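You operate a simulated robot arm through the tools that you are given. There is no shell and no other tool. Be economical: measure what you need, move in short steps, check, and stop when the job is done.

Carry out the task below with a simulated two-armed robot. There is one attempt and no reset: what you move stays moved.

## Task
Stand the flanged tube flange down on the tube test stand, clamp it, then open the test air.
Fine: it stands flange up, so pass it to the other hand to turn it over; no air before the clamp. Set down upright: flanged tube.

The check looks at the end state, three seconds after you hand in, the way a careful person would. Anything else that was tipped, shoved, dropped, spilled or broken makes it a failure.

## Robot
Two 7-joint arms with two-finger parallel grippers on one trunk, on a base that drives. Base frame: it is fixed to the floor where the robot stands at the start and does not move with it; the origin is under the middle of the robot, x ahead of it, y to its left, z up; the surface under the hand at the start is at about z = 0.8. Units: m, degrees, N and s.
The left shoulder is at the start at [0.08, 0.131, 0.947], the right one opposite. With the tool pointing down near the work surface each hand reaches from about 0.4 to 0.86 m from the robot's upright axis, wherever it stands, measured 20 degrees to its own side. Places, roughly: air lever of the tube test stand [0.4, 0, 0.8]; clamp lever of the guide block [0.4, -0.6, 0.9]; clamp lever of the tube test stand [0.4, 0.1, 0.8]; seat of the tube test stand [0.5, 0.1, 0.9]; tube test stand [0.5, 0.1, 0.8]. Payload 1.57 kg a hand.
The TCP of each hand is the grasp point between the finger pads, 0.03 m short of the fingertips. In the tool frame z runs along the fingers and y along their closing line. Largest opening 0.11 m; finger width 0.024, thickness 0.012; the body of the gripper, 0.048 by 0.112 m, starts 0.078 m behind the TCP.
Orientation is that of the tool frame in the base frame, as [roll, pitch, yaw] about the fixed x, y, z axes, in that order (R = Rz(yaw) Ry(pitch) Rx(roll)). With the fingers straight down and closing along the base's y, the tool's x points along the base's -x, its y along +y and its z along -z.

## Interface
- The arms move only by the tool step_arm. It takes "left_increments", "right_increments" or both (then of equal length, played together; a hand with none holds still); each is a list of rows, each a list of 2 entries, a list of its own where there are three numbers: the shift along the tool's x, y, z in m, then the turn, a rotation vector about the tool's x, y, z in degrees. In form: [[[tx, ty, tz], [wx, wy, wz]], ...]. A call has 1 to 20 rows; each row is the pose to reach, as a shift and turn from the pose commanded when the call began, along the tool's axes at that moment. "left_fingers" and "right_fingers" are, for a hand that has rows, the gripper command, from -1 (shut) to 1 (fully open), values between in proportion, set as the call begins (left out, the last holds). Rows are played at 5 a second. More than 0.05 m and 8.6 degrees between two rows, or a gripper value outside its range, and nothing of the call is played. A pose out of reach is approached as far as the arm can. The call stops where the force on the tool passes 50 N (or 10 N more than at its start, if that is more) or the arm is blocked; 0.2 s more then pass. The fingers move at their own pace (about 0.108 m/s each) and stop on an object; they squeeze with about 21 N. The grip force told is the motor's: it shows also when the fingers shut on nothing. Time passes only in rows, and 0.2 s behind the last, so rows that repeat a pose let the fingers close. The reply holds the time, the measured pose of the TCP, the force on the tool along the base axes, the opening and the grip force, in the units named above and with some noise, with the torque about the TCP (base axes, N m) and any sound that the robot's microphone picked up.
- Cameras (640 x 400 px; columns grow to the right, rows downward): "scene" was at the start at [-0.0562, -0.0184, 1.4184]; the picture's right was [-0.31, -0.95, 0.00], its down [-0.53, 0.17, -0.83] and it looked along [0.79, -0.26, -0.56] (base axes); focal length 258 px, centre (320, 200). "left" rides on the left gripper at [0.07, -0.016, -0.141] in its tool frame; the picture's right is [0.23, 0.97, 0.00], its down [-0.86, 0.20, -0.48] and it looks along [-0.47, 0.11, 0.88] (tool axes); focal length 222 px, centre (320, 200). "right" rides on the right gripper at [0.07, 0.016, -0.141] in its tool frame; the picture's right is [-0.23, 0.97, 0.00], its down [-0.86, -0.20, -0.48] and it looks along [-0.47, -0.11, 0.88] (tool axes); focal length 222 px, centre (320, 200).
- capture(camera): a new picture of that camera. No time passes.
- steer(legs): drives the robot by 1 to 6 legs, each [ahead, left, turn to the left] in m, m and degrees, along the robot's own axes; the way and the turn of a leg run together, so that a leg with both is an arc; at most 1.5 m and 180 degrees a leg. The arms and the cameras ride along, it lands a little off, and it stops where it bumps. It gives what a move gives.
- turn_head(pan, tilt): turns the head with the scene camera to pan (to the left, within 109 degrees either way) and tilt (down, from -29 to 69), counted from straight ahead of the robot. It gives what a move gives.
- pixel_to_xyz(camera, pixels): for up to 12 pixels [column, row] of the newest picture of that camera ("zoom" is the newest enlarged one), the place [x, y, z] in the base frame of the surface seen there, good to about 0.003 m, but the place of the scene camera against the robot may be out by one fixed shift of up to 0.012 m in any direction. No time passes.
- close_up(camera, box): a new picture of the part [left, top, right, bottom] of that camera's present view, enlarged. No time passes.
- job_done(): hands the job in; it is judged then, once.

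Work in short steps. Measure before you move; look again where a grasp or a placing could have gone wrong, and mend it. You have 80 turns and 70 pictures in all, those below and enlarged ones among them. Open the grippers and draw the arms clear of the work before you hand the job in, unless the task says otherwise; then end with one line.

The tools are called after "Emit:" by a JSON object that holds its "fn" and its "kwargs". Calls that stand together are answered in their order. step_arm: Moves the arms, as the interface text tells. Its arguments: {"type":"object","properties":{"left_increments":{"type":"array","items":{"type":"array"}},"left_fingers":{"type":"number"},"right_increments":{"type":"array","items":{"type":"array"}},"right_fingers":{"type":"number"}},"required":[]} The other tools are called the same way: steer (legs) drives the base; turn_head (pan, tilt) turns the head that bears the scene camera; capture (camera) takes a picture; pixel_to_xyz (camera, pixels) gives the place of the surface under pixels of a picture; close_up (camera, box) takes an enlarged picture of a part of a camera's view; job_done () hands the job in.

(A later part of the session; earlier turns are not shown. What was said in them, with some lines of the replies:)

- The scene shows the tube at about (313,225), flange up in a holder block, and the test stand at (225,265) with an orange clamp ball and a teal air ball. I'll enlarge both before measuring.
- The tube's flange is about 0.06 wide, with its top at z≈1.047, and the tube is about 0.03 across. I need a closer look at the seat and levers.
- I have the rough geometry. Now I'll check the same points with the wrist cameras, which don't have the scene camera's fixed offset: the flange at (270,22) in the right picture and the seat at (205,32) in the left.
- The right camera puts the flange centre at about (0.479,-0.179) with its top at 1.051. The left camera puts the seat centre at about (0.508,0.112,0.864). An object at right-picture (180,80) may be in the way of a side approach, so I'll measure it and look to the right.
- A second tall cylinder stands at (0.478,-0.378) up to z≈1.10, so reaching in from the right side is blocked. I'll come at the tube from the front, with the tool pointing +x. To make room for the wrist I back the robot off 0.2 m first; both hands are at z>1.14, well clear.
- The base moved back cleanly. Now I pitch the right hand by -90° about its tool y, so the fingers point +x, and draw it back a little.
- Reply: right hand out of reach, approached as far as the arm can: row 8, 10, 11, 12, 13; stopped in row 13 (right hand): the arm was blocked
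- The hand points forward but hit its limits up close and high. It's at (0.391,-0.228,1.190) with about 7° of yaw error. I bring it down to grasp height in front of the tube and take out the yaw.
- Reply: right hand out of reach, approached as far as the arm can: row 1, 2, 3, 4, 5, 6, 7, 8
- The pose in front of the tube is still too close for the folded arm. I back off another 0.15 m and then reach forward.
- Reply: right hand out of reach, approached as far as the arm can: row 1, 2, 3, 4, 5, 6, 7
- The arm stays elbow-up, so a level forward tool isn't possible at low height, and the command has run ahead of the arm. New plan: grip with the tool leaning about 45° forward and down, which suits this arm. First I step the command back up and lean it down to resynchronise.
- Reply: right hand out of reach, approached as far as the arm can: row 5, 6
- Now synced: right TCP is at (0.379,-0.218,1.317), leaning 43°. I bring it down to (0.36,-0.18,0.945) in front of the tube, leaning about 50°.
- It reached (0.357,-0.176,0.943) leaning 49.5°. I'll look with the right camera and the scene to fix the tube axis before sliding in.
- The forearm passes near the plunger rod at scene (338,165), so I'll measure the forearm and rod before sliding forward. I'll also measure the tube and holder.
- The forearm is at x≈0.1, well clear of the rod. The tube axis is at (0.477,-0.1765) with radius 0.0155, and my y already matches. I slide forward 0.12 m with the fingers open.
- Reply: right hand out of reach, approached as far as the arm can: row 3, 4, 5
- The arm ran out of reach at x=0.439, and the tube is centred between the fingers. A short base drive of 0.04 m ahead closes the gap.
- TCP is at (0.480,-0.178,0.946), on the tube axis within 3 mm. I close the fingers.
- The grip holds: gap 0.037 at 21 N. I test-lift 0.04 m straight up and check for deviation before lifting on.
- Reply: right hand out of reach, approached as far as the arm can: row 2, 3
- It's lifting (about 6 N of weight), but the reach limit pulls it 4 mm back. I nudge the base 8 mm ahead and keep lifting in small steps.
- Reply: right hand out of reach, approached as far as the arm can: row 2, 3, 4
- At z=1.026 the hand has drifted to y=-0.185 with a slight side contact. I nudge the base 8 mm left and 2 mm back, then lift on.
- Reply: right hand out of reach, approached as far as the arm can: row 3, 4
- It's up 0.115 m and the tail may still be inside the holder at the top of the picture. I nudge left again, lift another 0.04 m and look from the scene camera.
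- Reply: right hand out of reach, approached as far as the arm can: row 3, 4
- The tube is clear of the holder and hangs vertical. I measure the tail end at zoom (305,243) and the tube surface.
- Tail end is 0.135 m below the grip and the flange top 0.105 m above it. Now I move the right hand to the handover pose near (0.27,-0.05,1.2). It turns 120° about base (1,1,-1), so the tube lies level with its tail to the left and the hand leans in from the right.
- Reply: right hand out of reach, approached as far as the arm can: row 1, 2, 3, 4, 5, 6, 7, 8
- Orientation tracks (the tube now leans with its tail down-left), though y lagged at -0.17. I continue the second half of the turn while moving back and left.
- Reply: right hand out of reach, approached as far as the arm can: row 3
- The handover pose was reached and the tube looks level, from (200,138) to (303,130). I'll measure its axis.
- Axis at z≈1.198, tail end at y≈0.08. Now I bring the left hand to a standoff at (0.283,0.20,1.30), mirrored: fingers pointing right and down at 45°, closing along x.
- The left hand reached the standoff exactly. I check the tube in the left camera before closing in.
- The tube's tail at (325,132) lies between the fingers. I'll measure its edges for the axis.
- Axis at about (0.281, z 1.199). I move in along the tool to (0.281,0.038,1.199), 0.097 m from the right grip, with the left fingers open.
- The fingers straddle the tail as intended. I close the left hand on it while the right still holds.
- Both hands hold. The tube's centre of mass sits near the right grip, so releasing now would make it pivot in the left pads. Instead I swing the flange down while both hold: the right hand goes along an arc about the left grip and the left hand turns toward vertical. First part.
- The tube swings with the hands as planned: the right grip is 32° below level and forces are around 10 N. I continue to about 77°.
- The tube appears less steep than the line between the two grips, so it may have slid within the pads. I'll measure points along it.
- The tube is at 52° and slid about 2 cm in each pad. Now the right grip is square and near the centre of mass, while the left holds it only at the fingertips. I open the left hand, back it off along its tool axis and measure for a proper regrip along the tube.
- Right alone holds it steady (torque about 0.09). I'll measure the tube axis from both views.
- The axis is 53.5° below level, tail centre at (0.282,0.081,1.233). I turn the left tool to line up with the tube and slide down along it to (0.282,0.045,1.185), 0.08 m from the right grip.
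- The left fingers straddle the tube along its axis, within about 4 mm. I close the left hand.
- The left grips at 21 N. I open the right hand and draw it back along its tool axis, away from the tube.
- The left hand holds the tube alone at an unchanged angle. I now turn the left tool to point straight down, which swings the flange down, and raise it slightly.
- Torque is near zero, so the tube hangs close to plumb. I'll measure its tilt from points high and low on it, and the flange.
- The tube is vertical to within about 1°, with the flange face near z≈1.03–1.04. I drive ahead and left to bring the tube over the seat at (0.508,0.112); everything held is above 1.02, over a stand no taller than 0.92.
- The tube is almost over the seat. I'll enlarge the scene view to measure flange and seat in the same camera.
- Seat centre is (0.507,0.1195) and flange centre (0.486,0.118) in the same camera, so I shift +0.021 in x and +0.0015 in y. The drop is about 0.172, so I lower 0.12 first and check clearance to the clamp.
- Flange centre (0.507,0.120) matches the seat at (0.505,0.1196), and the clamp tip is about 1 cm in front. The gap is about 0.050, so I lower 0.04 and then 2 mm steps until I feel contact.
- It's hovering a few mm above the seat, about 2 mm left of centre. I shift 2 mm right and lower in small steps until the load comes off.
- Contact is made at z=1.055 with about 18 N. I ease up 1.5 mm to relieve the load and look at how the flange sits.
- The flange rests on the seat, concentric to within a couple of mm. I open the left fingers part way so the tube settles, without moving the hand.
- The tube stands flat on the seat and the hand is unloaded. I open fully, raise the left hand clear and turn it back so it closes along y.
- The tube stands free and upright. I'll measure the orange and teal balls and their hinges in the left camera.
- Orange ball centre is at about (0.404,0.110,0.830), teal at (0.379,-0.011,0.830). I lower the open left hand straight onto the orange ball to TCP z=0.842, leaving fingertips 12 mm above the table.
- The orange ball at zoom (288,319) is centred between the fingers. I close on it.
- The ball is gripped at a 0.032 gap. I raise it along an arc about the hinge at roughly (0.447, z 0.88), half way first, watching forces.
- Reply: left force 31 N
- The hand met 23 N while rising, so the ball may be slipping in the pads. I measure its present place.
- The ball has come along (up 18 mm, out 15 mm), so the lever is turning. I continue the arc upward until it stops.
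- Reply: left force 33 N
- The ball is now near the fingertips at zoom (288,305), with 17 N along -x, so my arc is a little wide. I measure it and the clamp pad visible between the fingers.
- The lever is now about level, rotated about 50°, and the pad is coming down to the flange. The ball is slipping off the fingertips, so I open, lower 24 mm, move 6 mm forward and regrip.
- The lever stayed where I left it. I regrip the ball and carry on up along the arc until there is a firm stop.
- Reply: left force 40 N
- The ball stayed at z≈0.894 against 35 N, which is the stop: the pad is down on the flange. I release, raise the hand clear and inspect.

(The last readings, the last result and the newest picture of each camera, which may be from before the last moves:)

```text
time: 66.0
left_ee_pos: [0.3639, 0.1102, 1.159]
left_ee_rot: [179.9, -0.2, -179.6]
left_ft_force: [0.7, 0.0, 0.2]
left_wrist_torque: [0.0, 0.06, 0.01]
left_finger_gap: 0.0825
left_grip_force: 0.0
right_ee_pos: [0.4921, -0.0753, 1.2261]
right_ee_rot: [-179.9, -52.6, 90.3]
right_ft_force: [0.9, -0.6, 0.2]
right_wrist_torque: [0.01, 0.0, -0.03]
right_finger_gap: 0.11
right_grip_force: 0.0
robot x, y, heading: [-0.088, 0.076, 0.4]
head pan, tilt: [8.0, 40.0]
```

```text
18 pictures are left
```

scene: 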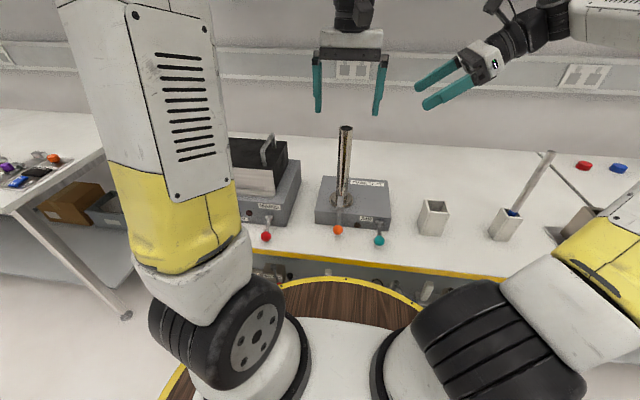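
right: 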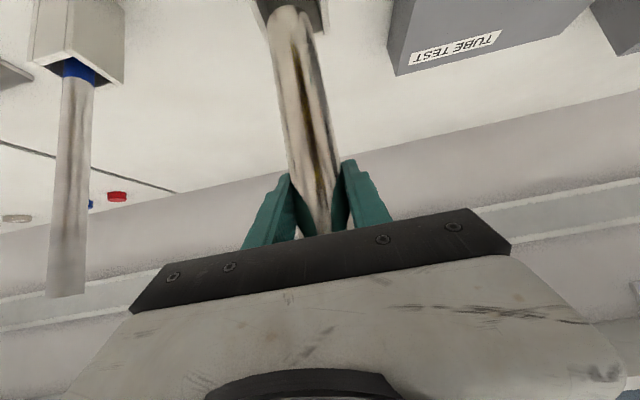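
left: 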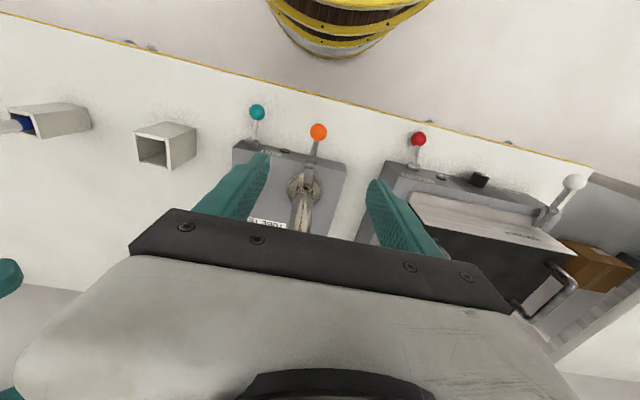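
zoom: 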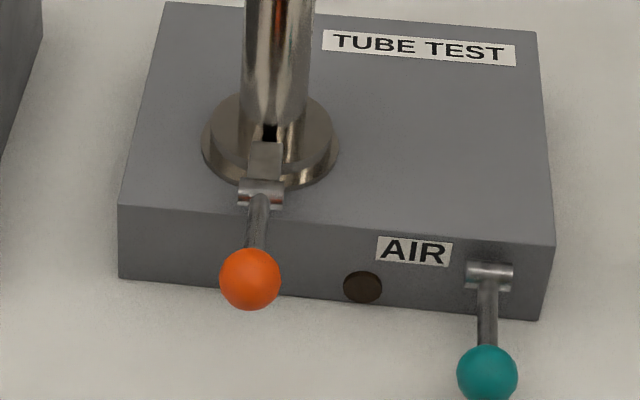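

The pad with its dark tip now lies over the flange at zoom (266,150). I check heights of pad and flange, and the air lever geometry.

Emit:
{"fn": "pixel_to_xyz", "kwargs": {"camera": "zoom", "pixels": [[265, 155], [265, 170], [269, 133], [225, 130], [315, 135], [260, 190], [490, 270], [488, 310], [488, 370], [487, 350], [250, 280]]}}

Emit:
{"fn": "close_up", "kwargs": {"camera": "left", "box": [220, 90, 360, 240]}}

Emit:
{"fn": "pixel_to_xyz", "kwargs": {"camera": "left", "pixels": [[257, 112], [250, 112], [264, 112], [257, 119], [256, 132], [256, 141], [318, 131]]}}

```text
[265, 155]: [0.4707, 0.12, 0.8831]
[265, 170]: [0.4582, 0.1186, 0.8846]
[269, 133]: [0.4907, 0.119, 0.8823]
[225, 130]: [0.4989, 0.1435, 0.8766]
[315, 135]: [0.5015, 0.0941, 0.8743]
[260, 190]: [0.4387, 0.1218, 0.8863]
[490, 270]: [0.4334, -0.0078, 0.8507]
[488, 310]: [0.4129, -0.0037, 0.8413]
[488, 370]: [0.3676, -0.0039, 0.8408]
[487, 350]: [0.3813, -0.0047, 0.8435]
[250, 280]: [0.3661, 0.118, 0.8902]
```

```text
2.67 times, centred on (290, 165) of left
```

zoom: 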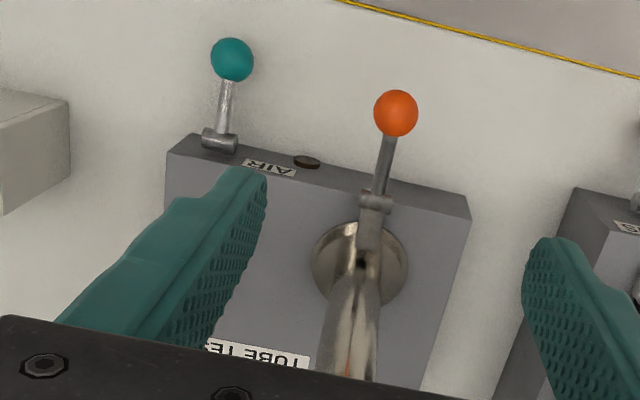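

```text
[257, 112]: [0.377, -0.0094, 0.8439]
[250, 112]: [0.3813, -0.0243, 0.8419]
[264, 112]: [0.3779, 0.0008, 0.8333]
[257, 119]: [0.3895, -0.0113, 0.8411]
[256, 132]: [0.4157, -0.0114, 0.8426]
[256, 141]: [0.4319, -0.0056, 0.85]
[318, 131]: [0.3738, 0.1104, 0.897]
```

The clamp is closed: the pad at z 0.883 lies level on the flange at 0.876. Next is the air lever, whose ball is at about (0.379,-0.011,0.830), pointing out and slightly down, so it can only go up. I move the right hand aside and bring the left hand down over the ball.

Emit:
{"fn": "step_arm", "kwargs": {"right_increments": [[[-0.023, 0, -0.03], [0, 0, 0]], [[-0.046, 0, -0.06], [0, 0, 0]], [[-0.069, 0, -0.09], [0, 0, 0]], [[-0.0914, 0, -0.119], [0, 0, 0]], [[-0.0914, 0, -0.119], [0, 0, 0]]]}}

Emit:
{"fn": "step_arm", "kwargs": {"left_increments": [[[-0.004, -0.04, 0], [0, 0, 0]], [[-0.01, -0.08, 0], [0, 0, 0]], [[-0.015, -0.121, 0], [0, 0, 0]], [[-0.015, -0.121, 0.04], [0, 0, 0]], [[-0.015, -0.121, 0.08], [0, 0, 0]], [[-0.015, -0.121, 0.12], [0, 0, 0]], [[-0.015, -0.121, 0.16], [0, 0, 0]], [[-0.015, -0.121, 0.2], [0, 0, 0]], [[-0.015, -0.121, 0.24], [0, 0, 0]], [[-0.015, -0.121, 0.26], [0, 0, 0]], [[-0.015, -0.121, 0.26], [0, 0, 0]]], "left_fingers": 0.5}}

Emit:
{"fn": "capture", "kwargs": {"camera": "scene"}}

```text
time: 67.2
left_ee_pos: [0.3637, 0.1086, 1.1588]
left_ee_rot: [180.0, -0.1, -179.7]
left_ft_force: [0.0, -0.1, 0.5]
left_wrist_torque: [0.03, 0.02, -0.03]
left_finger_gap: 0.0826
left_grip_force: 0.1
right_ee_pos: [0.4909, -0.2259, 1.2266]
right_ee_rot: [-180.0, -52.4, 90.4]
right_ft_force: [-0.1, -0.9, -0.2]
right_wrist_torque: [-0.03, 0.03, -0.01]
right_finger_gap: 0.1098
right_grip_force: 0.1
robot x, y, heading: [-0.0909, 0.074, 0.4]
head pan, tilt: [8.0, 40.0]
```

```text
time: 69.6
left_ee_pos: [0.3804, -0.0144, 0.8977]
left_ee_rot: [179.9, 0.0, -179.7]
left_ft_force: [-0.6, 0.1, 0.5]
left_wrist_torque: [-0.01, 0.0, -0.01]
left_finger_gap: 0.0824
left_grip_force: 0.0
right_ee_pos: [0.4913, -0.2267, 1.226]
right_ee_rot: [179.9, -52.4, 90.2]
right_ft_force: [-0.5, 0.7, 0.9]
right_wrist_torque: [-0.01, 0.01, 0.02]
right_finger_gap: 0.1101
right_grip_force: 0.1
robot x, y, heading: [-0.0879, 0.076, 0.3]
head pan, tilt: [8.0, 40.0]
```

```text
16 pictures are left
```

scene: 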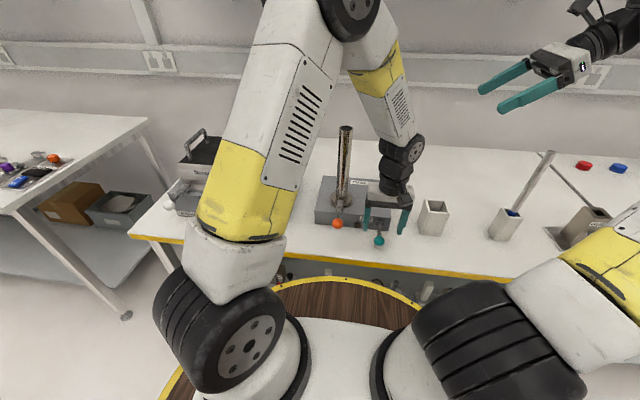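

The hand straddles the teal ball and the tube stands undisturbed. I lower the last 54 mm and then close on the ball.

Emit:
{"fn": "step_arm", "kwargs": {"left_increments": [[[0, 0.003, 0.02], [0, 0, 0]], [[0, 0.003, 0.04], [0, 0, 0]], [[0, 0.003, 0.056], [0, 0, 0]], [[0, 0.003, 0.056], [0, 0, 0]]], "left_fingers": 0.5}}

Emit:
{"fn": "step_arm", "kwargs": {"left_increments": [[[0, 0, 0], [0, 0, 0]], [[0, 0, 0], [0, 0, 0]], [[0, 0, 0], [0, 0, 0]]], "left_fingers": -1}}

```text
time: 70.6
left_ee_pos: [0.3782, -0.0102, 0.8449]
left_ee_rot: [179.9, 0.0, -179.7]
left_ft_force: [-0.5, 0.7, 0.9]
left_wrist_torque: [-0.01, -0.02, -0.01]
left_finger_gap: 0.0825
left_grip_force: 0.0
right_ee_pos: [0.492, -0.2268, 1.2261]
right_ee_rot: [-180.0, -52.5, 90.3]
right_ft_force: [-0.7, 0.3, 0.0]
right_wrist_torque: [0.03, 0.01, 0.03]
right_finger_gap: 0.1101
right_grip_force: 0.0
robot x, y, heading: [-0.0942, 0.0756, 0.1]
head pan, tilt: [8.0, 40.0]
```

```text
time: 71.4
left_ee_pos: [0.3787, -0.0137, 0.8461]
left_ee_rot: [-179.9, 0.2, -179.9]
left_ft_force: [-0.5, -20.3, -3.7]
left_wrist_torque: [-0.45, 0.12, -0.1]
left_finger_gap: 0.0312
left_grip_force: 40.2
right_ee_pos: [0.492, -0.2281, 1.2259]
right_ee_rot: [180.0, -52.5, 90.4]
right_ft_force: [-0.3, -0.3, 0.4]
right_wrist_torque: [-0.01, 0.0, 0.03]
right_finger_gap: 0.1101
right_grip_force: 0.1
robot x, y, heading: [-0.0936, 0.0761, 0.3]
head pan, tilt: [8.0, 40.0]
```

The teal ball is gripped. I raise it along its arc about the hinge (0.437, z 0.845), easing 3 mm in y to take off the side load.

Emit:
{"fn": "step_arm", "kwargs": {"left_increments": [[[0.0007, -0.003, -0.0044], [0, 0, 0]], [[0.0014, -0.003, -0.0088], [0, 0, 0]], [[0.0014, -0.003, -0.0135], [0, 0, 0]], [[0.0013, -0.003, -0.0182], [0, 0, 0]], [[0.0005, -0.003, -0.0228], [0, 0, 0]], [[-0.0003, -0.003, -0.0274], [0, 0, 0]], [[-0.0018, -0.003, -0.0318], [0, 0, 0]], [[-0.0032, -0.003, -0.0362], [0, 0, 0]]]}}

Emit:
{"fn": "close_up", "kwargs": {"camera": "scene", "box": [315, 170, 415, 250]}}

```text
time: 73.2
left_ee_pos: [0.3805, -0.0136, 0.8804]
left_ee_rot: [179.8, -0.2, -179.8]
left_ft_force: [-20.1, -20.9, -12.0]
left_wrist_torque: [-0.47, 1.41, -0.03]
left_finger_gap: 0.0314
left_grip_force: 40.3
right_ee_pos: [0.4914, -0.2266, 1.2264]
right_ee_rot: [179.9, -52.4, 90.5]
right_ft_force: [-0.7, -0.3, 0.1]
right_wrist_torque: [0.02, -0.02, 0.03]
right_finger_gap: 0.1099
right_grip_force: 0.0
robot x, y, heading: [-0.0931, 0.0789, 0.3]
head pan, tilt: [8.0, 40.0]
```

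```text
5.00 times, centred on (365, 210) of scene
```

zoom: 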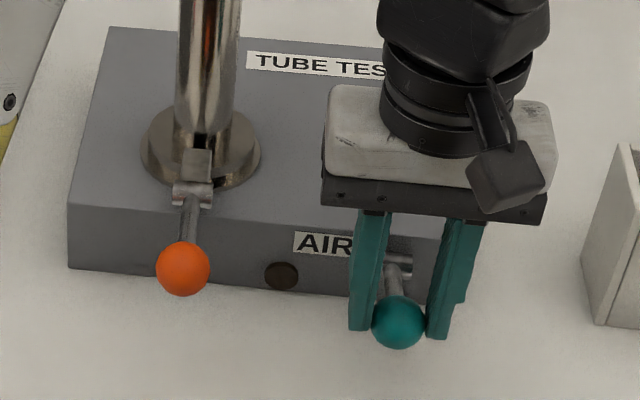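

The lever is turning, with a 20 N push toward -x, so my arc is slightly tight. I measure the ball and continue a bit wider.

Emit:
{"fn": "pixel_to_xyz", "kwargs": {"camera": "zoom", "pixels": [[398, 320], [398, 300], [397, 280], [404, 262]]}}

Emit:
{"fn": "step_arm", "kwargs": {"left_increments": [[[0.002, 0, -0.003], [0, 0, 0]], [[0.001, 0, -0.007], [0, 0, 0]], [[0.0, 0, -0.011], [0, 0, 0]], [[-0.002, 0, -0.015], [0, 0, 0]], [[-0.0045, 0, -0.019], [0, 0, 0]]]}}

Emit:
{"fn": "close_up", "kwargs": {"camera": "scene", "box": [315, 170, 415, 250]}}

Emit:
{"fn": "pixel_to_xyz", "kwargs": {"camera": "zoom", "pixels": [[398, 305], [398, 285], [404, 258]]}}

```text
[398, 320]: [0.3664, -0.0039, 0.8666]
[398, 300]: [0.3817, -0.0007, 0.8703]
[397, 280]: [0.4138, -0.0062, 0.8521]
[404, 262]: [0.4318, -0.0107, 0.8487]
```

```text
time: 74.4
left_ee_pos: [0.3864, -0.0141, 0.8985]
left_ee_rot: [180.0, -0.1, -179.8]
left_ft_force: [-4.5, -28.3, -17.1]
left_wrist_torque: [-0.7, 1.11, 0.07]
left_finger_gap: 0.0311
left_grip_force: 40.0
right_ee_pos: [0.4914, -0.2272, 1.2261]
right_ee_rot: [179.9, -52.6, 90.4]
right_ft_force: [0.0, -1.2, 0.1]
right_wrist_torque: [0.02, 0.01, -0.01]
right_finger_gap: 0.1099
right_grip_force: 0.1
robot x, y, heading: [-0.0917, 0.0746, 0.4]
head pan, tilt: [8.0, 40.0]
```

```text
5.00 times, centred on (365, 210) of scene
```

zoom: 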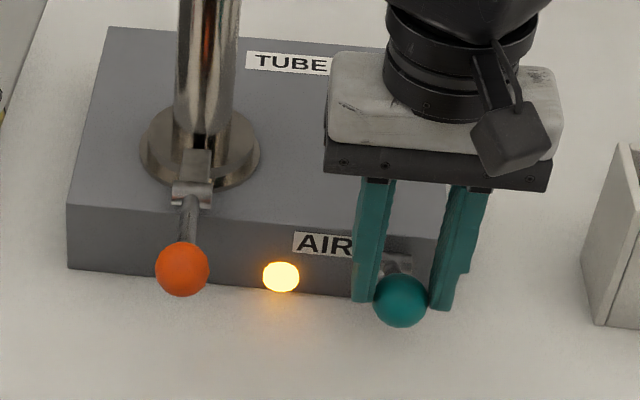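

```text
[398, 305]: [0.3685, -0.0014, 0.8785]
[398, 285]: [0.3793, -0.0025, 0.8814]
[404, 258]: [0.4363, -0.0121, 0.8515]
```

The indicator lamp at zoom (281,276) has lit, so the air is open. To seat the lever firmly I open, lower 15 mm, regrip and raise it further to its stop.

Emit:
{"fn": "step_arm", "kwargs": {"left_increments": [[[0, 0, 0], [0, 0, 0]], [[0, 0, 0], [0, 0, 0]], [[0, 0.003, 0.008], [0, 0, 0]], [[0, 0.003, 0.016], [0, 0, 0]], [[0, 0.003, 0.016], [0, 0, 0]]], "left_fingers": 0.2}}

Emit:
{"fn": "step_arm", "kwargs": {"left_increments": [[[0, 0, 0], [0, 0, 0]], [[0, 0, 0], [0, 0, 0]], [[0, 0, 0], [0, 0, 0]], [[-0.001, -0.002, -0.004], [0, 0, 0]], [[-0.003, -0.002, -0.008], [0, 0, 0]], [[-0.005, -0.002, -0.012], [0, 0, 0]], [[-0.008, -0.002, -0.016], [0, 0, 0]], [[-0.011, -0.002, -0.02], [0, 0, 0]]], "left_fingers": -1}}

Emit:
{"fn": "close_up", "kwargs": {"camera": "scene", "box": [315, 170, 415, 250]}}

Emit:
{"fn": "pixel_to_xyz", "kwargs": {"camera": "zoom", "pixels": [[400, 295], [400, 280], [404, 258]]}}

```text
time: 75.6
left_ee_pos: [0.3878, -0.0094, 0.8823]
left_ee_rot: [179.9, 0.0, -179.8]
left_ft_force: [0.2, 0.5, -0.1]
left_wrist_torque: [0.03, -0.01, 0.0]
left_finger_gap: 0.0661
left_grip_force: 0.2
right_ee_pos: [0.4924, -0.2272, 1.227]
right_ee_rot: [180.0, -52.5, 90.3]
right_ft_force: [-0.3, 0.5, -0.5]
right_wrist_torque: [0.01, 0.0, 0.03]
right_finger_gap: 0.1099
right_grip_force: 0.0
robot x, y, heading: [-0.0945, 0.0747, 0.3]
head pan, tilt: [8.0, 40.0]
```

```text
time: 76.9
left_ee_pos: [0.3873, -0.0135, 0.8886]
left_ee_rot: [179.9, -0.3, -179.9]
left_ft_force: [3.3, -4.7, -11.3]
left_wrist_torque: [-0.23, -0.41, 0.01]
left_finger_gap: 0.0316
left_grip_force: 40.0
right_ee_pos: [0.4924, -0.2272, 1.2261]
right_ee_rot: [180.0, -52.5, 90.3]
right_ft_force: [0.0, 0.8, 0.1]
right_wrist_torque: [-0.01, 0.02, 0.0]
right_finger_gap: 0.1101
right_grip_force: 0.0
robot x, y, heading: [-0.089, 0.0726, 0.2]
head pan, tilt: [8.0, 40.0]
stopped in row 6 (left hand): the force on the tool passed its limit at 76 N (the readings are from after the stop); the commanded pose is now the measured one
```

```text
5.00 times, centred on (365, 210) of scene
```

zoom: 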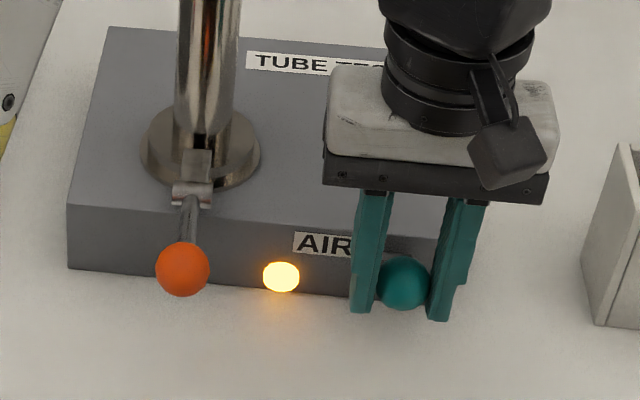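

```text
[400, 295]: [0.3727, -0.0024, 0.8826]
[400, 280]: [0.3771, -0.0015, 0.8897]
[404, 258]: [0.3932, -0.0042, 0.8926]
```

The lever moved a little further and hit its end stop (the force limit tripped), and the lamp is still lit. I open the left hand, raise it clear and back away.

Emit:
{"fn": "step_arm", "kwargs": {"left_increments": [[[0, 0, 0], [0, 0, 0]], [[0, 0, 0], [0, 0, 0]], [[0, 0, -0.04], [0, 0, 0]], [[0.01, 0, -0.085], [0, 0, 0]], [[0.02, 0, -0.13], [0, 0, 0]], [[0.03, 0.02, -0.175], [0, 0, 0]], [[0.03, 0.05, -0.22], [0, 0, 0]], [[0.03, 0.09, -0.25], [0, 0, 0]], [[0.03, 0.13, -0.27], [0, 0, 0]], [[0.03, 0.13, -0.27], [0, 0, 0]]], "left_fingers": 1}}

Emit:
{"fn": "capture", "kwargs": {"camera": "scene"}}

Emit:
{"fn": "close_up", "kwargs": {"camera": "scene", "box": [305, 110, 405, 250]}}

```text
refused: row 6 steps farther than a row can; nothing moved
```

```text
12 pictures are left
```

scene: 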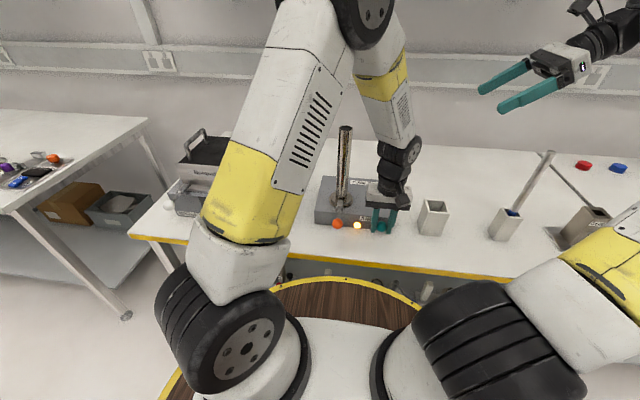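

```text
2.86 times, centred on (355, 180) of scene
```

zoom: 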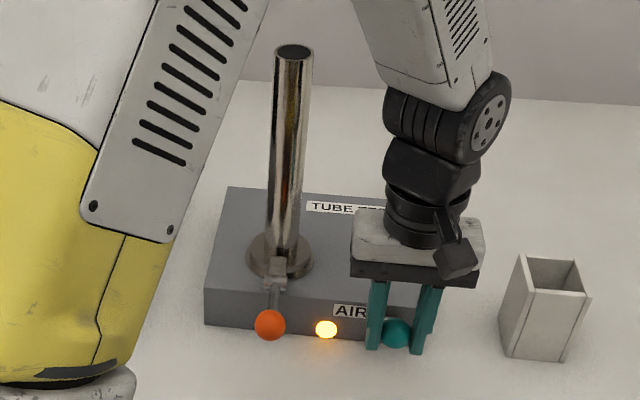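

That move was refused because a step was too large. I repeat it with smaller ones: open, rise straight up, then draw back toward the robot.

Emit:
{"fn": "step_arm", "kwargs": {"left_increments": [[[0, 0, 0], [0, 0, 0]], [[0, 0, 0], [0, 0, 0]], [[0, 0, -0.03], [0, 0, 0]], [[0, 0, -0.07], [0, 0, 0]], [[0, 0, -0.11], [0, 0, 0]], [[0, 0, -0.15], [0, 0, 0]], [[0, 0, -0.19], [0, 0, 0]], [[0, 0, -0.23], [0, 0, 0]], [[0, 0, -0.27], [0, 0, 0]], [[0, 0, -0.31], [0, 0, 0]]], "left_fingers": 0.6}}

Emit:
{"fn": "steer", "kwargs": {"legs": [[-0.2, 0, 0]]}}

Emit:
{"fn": "capture", "kwargs": {"camera": "scene"}}

Emit:
{"fn": "close_up", "kwargs": {"camera": "scene", "box": [300, 90, 420, 230]}}

```text
time: 79.1
left_ee_pos: [0.3871, -0.0112, 1.2013]
left_ee_rot: [179.8, -0.4, -180.0]
left_ft_force: [0.1, 0.1, -0.7]
left_wrist_torque: [-0.01, -0.01, -0.01]
left_finger_gap: 0.0881
left_grip_force: 0.0
right_ee_pos: [0.4907, -0.2265, 1.2271]
right_ee_rot: [180.0, -52.5, 90.3]
right_ft_force: [1.0, 1.1, -0.2]
right_wrist_torque: [-0.02, -0.01, -0.04]
right_finger_gap: 0.1101
right_grip_force: 0.1
robot x, y, heading: [-0.0922, 0.0731, -0.1]
head pan, tilt: [8.0, 40.0]
```

```text
time: 80.7
left_ee_pos: [0.1866, -0.0108, 1.2004]
left_ee_rot: [179.7, -0.4, -179.6]
left_ft_force: [0.1, 0.7, 0.2]
left_wrist_torque: [0.01, 0.0, -0.01]
left_finger_gap: 0.0879
left_grip_force: 0.1
right_ee_pos: [0.2912, -0.226, 1.2266]
right_ee_rot: [-180.0, -52.5, 90.6]
right_ft_force: [0.1, -0.2, 0.6]
right_wrist_torque: [-0.01, -0.01, 0.02]
right_finger_gap: 0.1098
right_grip_force: 0.0
robot x, y, heading: [-0.2922, 0.0702, 0.5]
head pan, tilt: [8.0, 40.0]
```

```text
10 pictures are left
```

scene: 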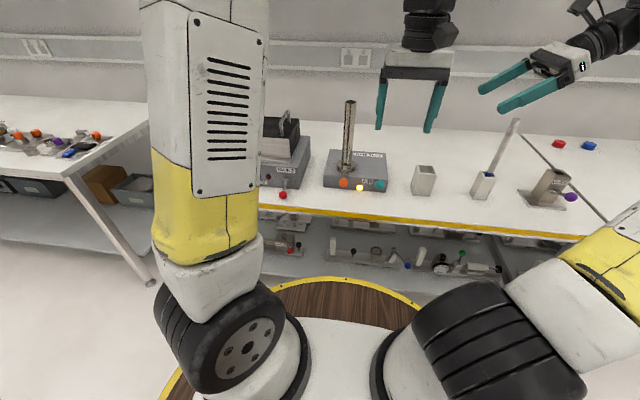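

```text
2.86 times, centred on (360, 160) of scene
```

zoom: 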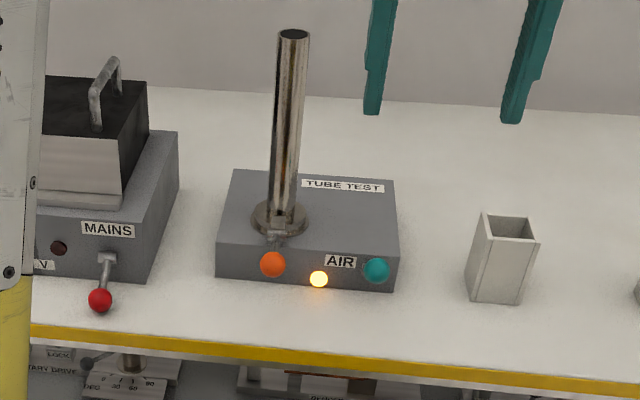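

The tube stands flange down on the seat, the clamp is closed, the air lever is up with its lamp lit, and both hands are open and clear. Everything else looks untouched, so I hand in.

Emit:
{"fn": "job_done", "kwargs": {}}

```text
The job is handed in.
```

The flanged tube stands upright, flange down, on the tube test stand; it was clamped first, then the test air was opened, and the stand's lamp is lit.
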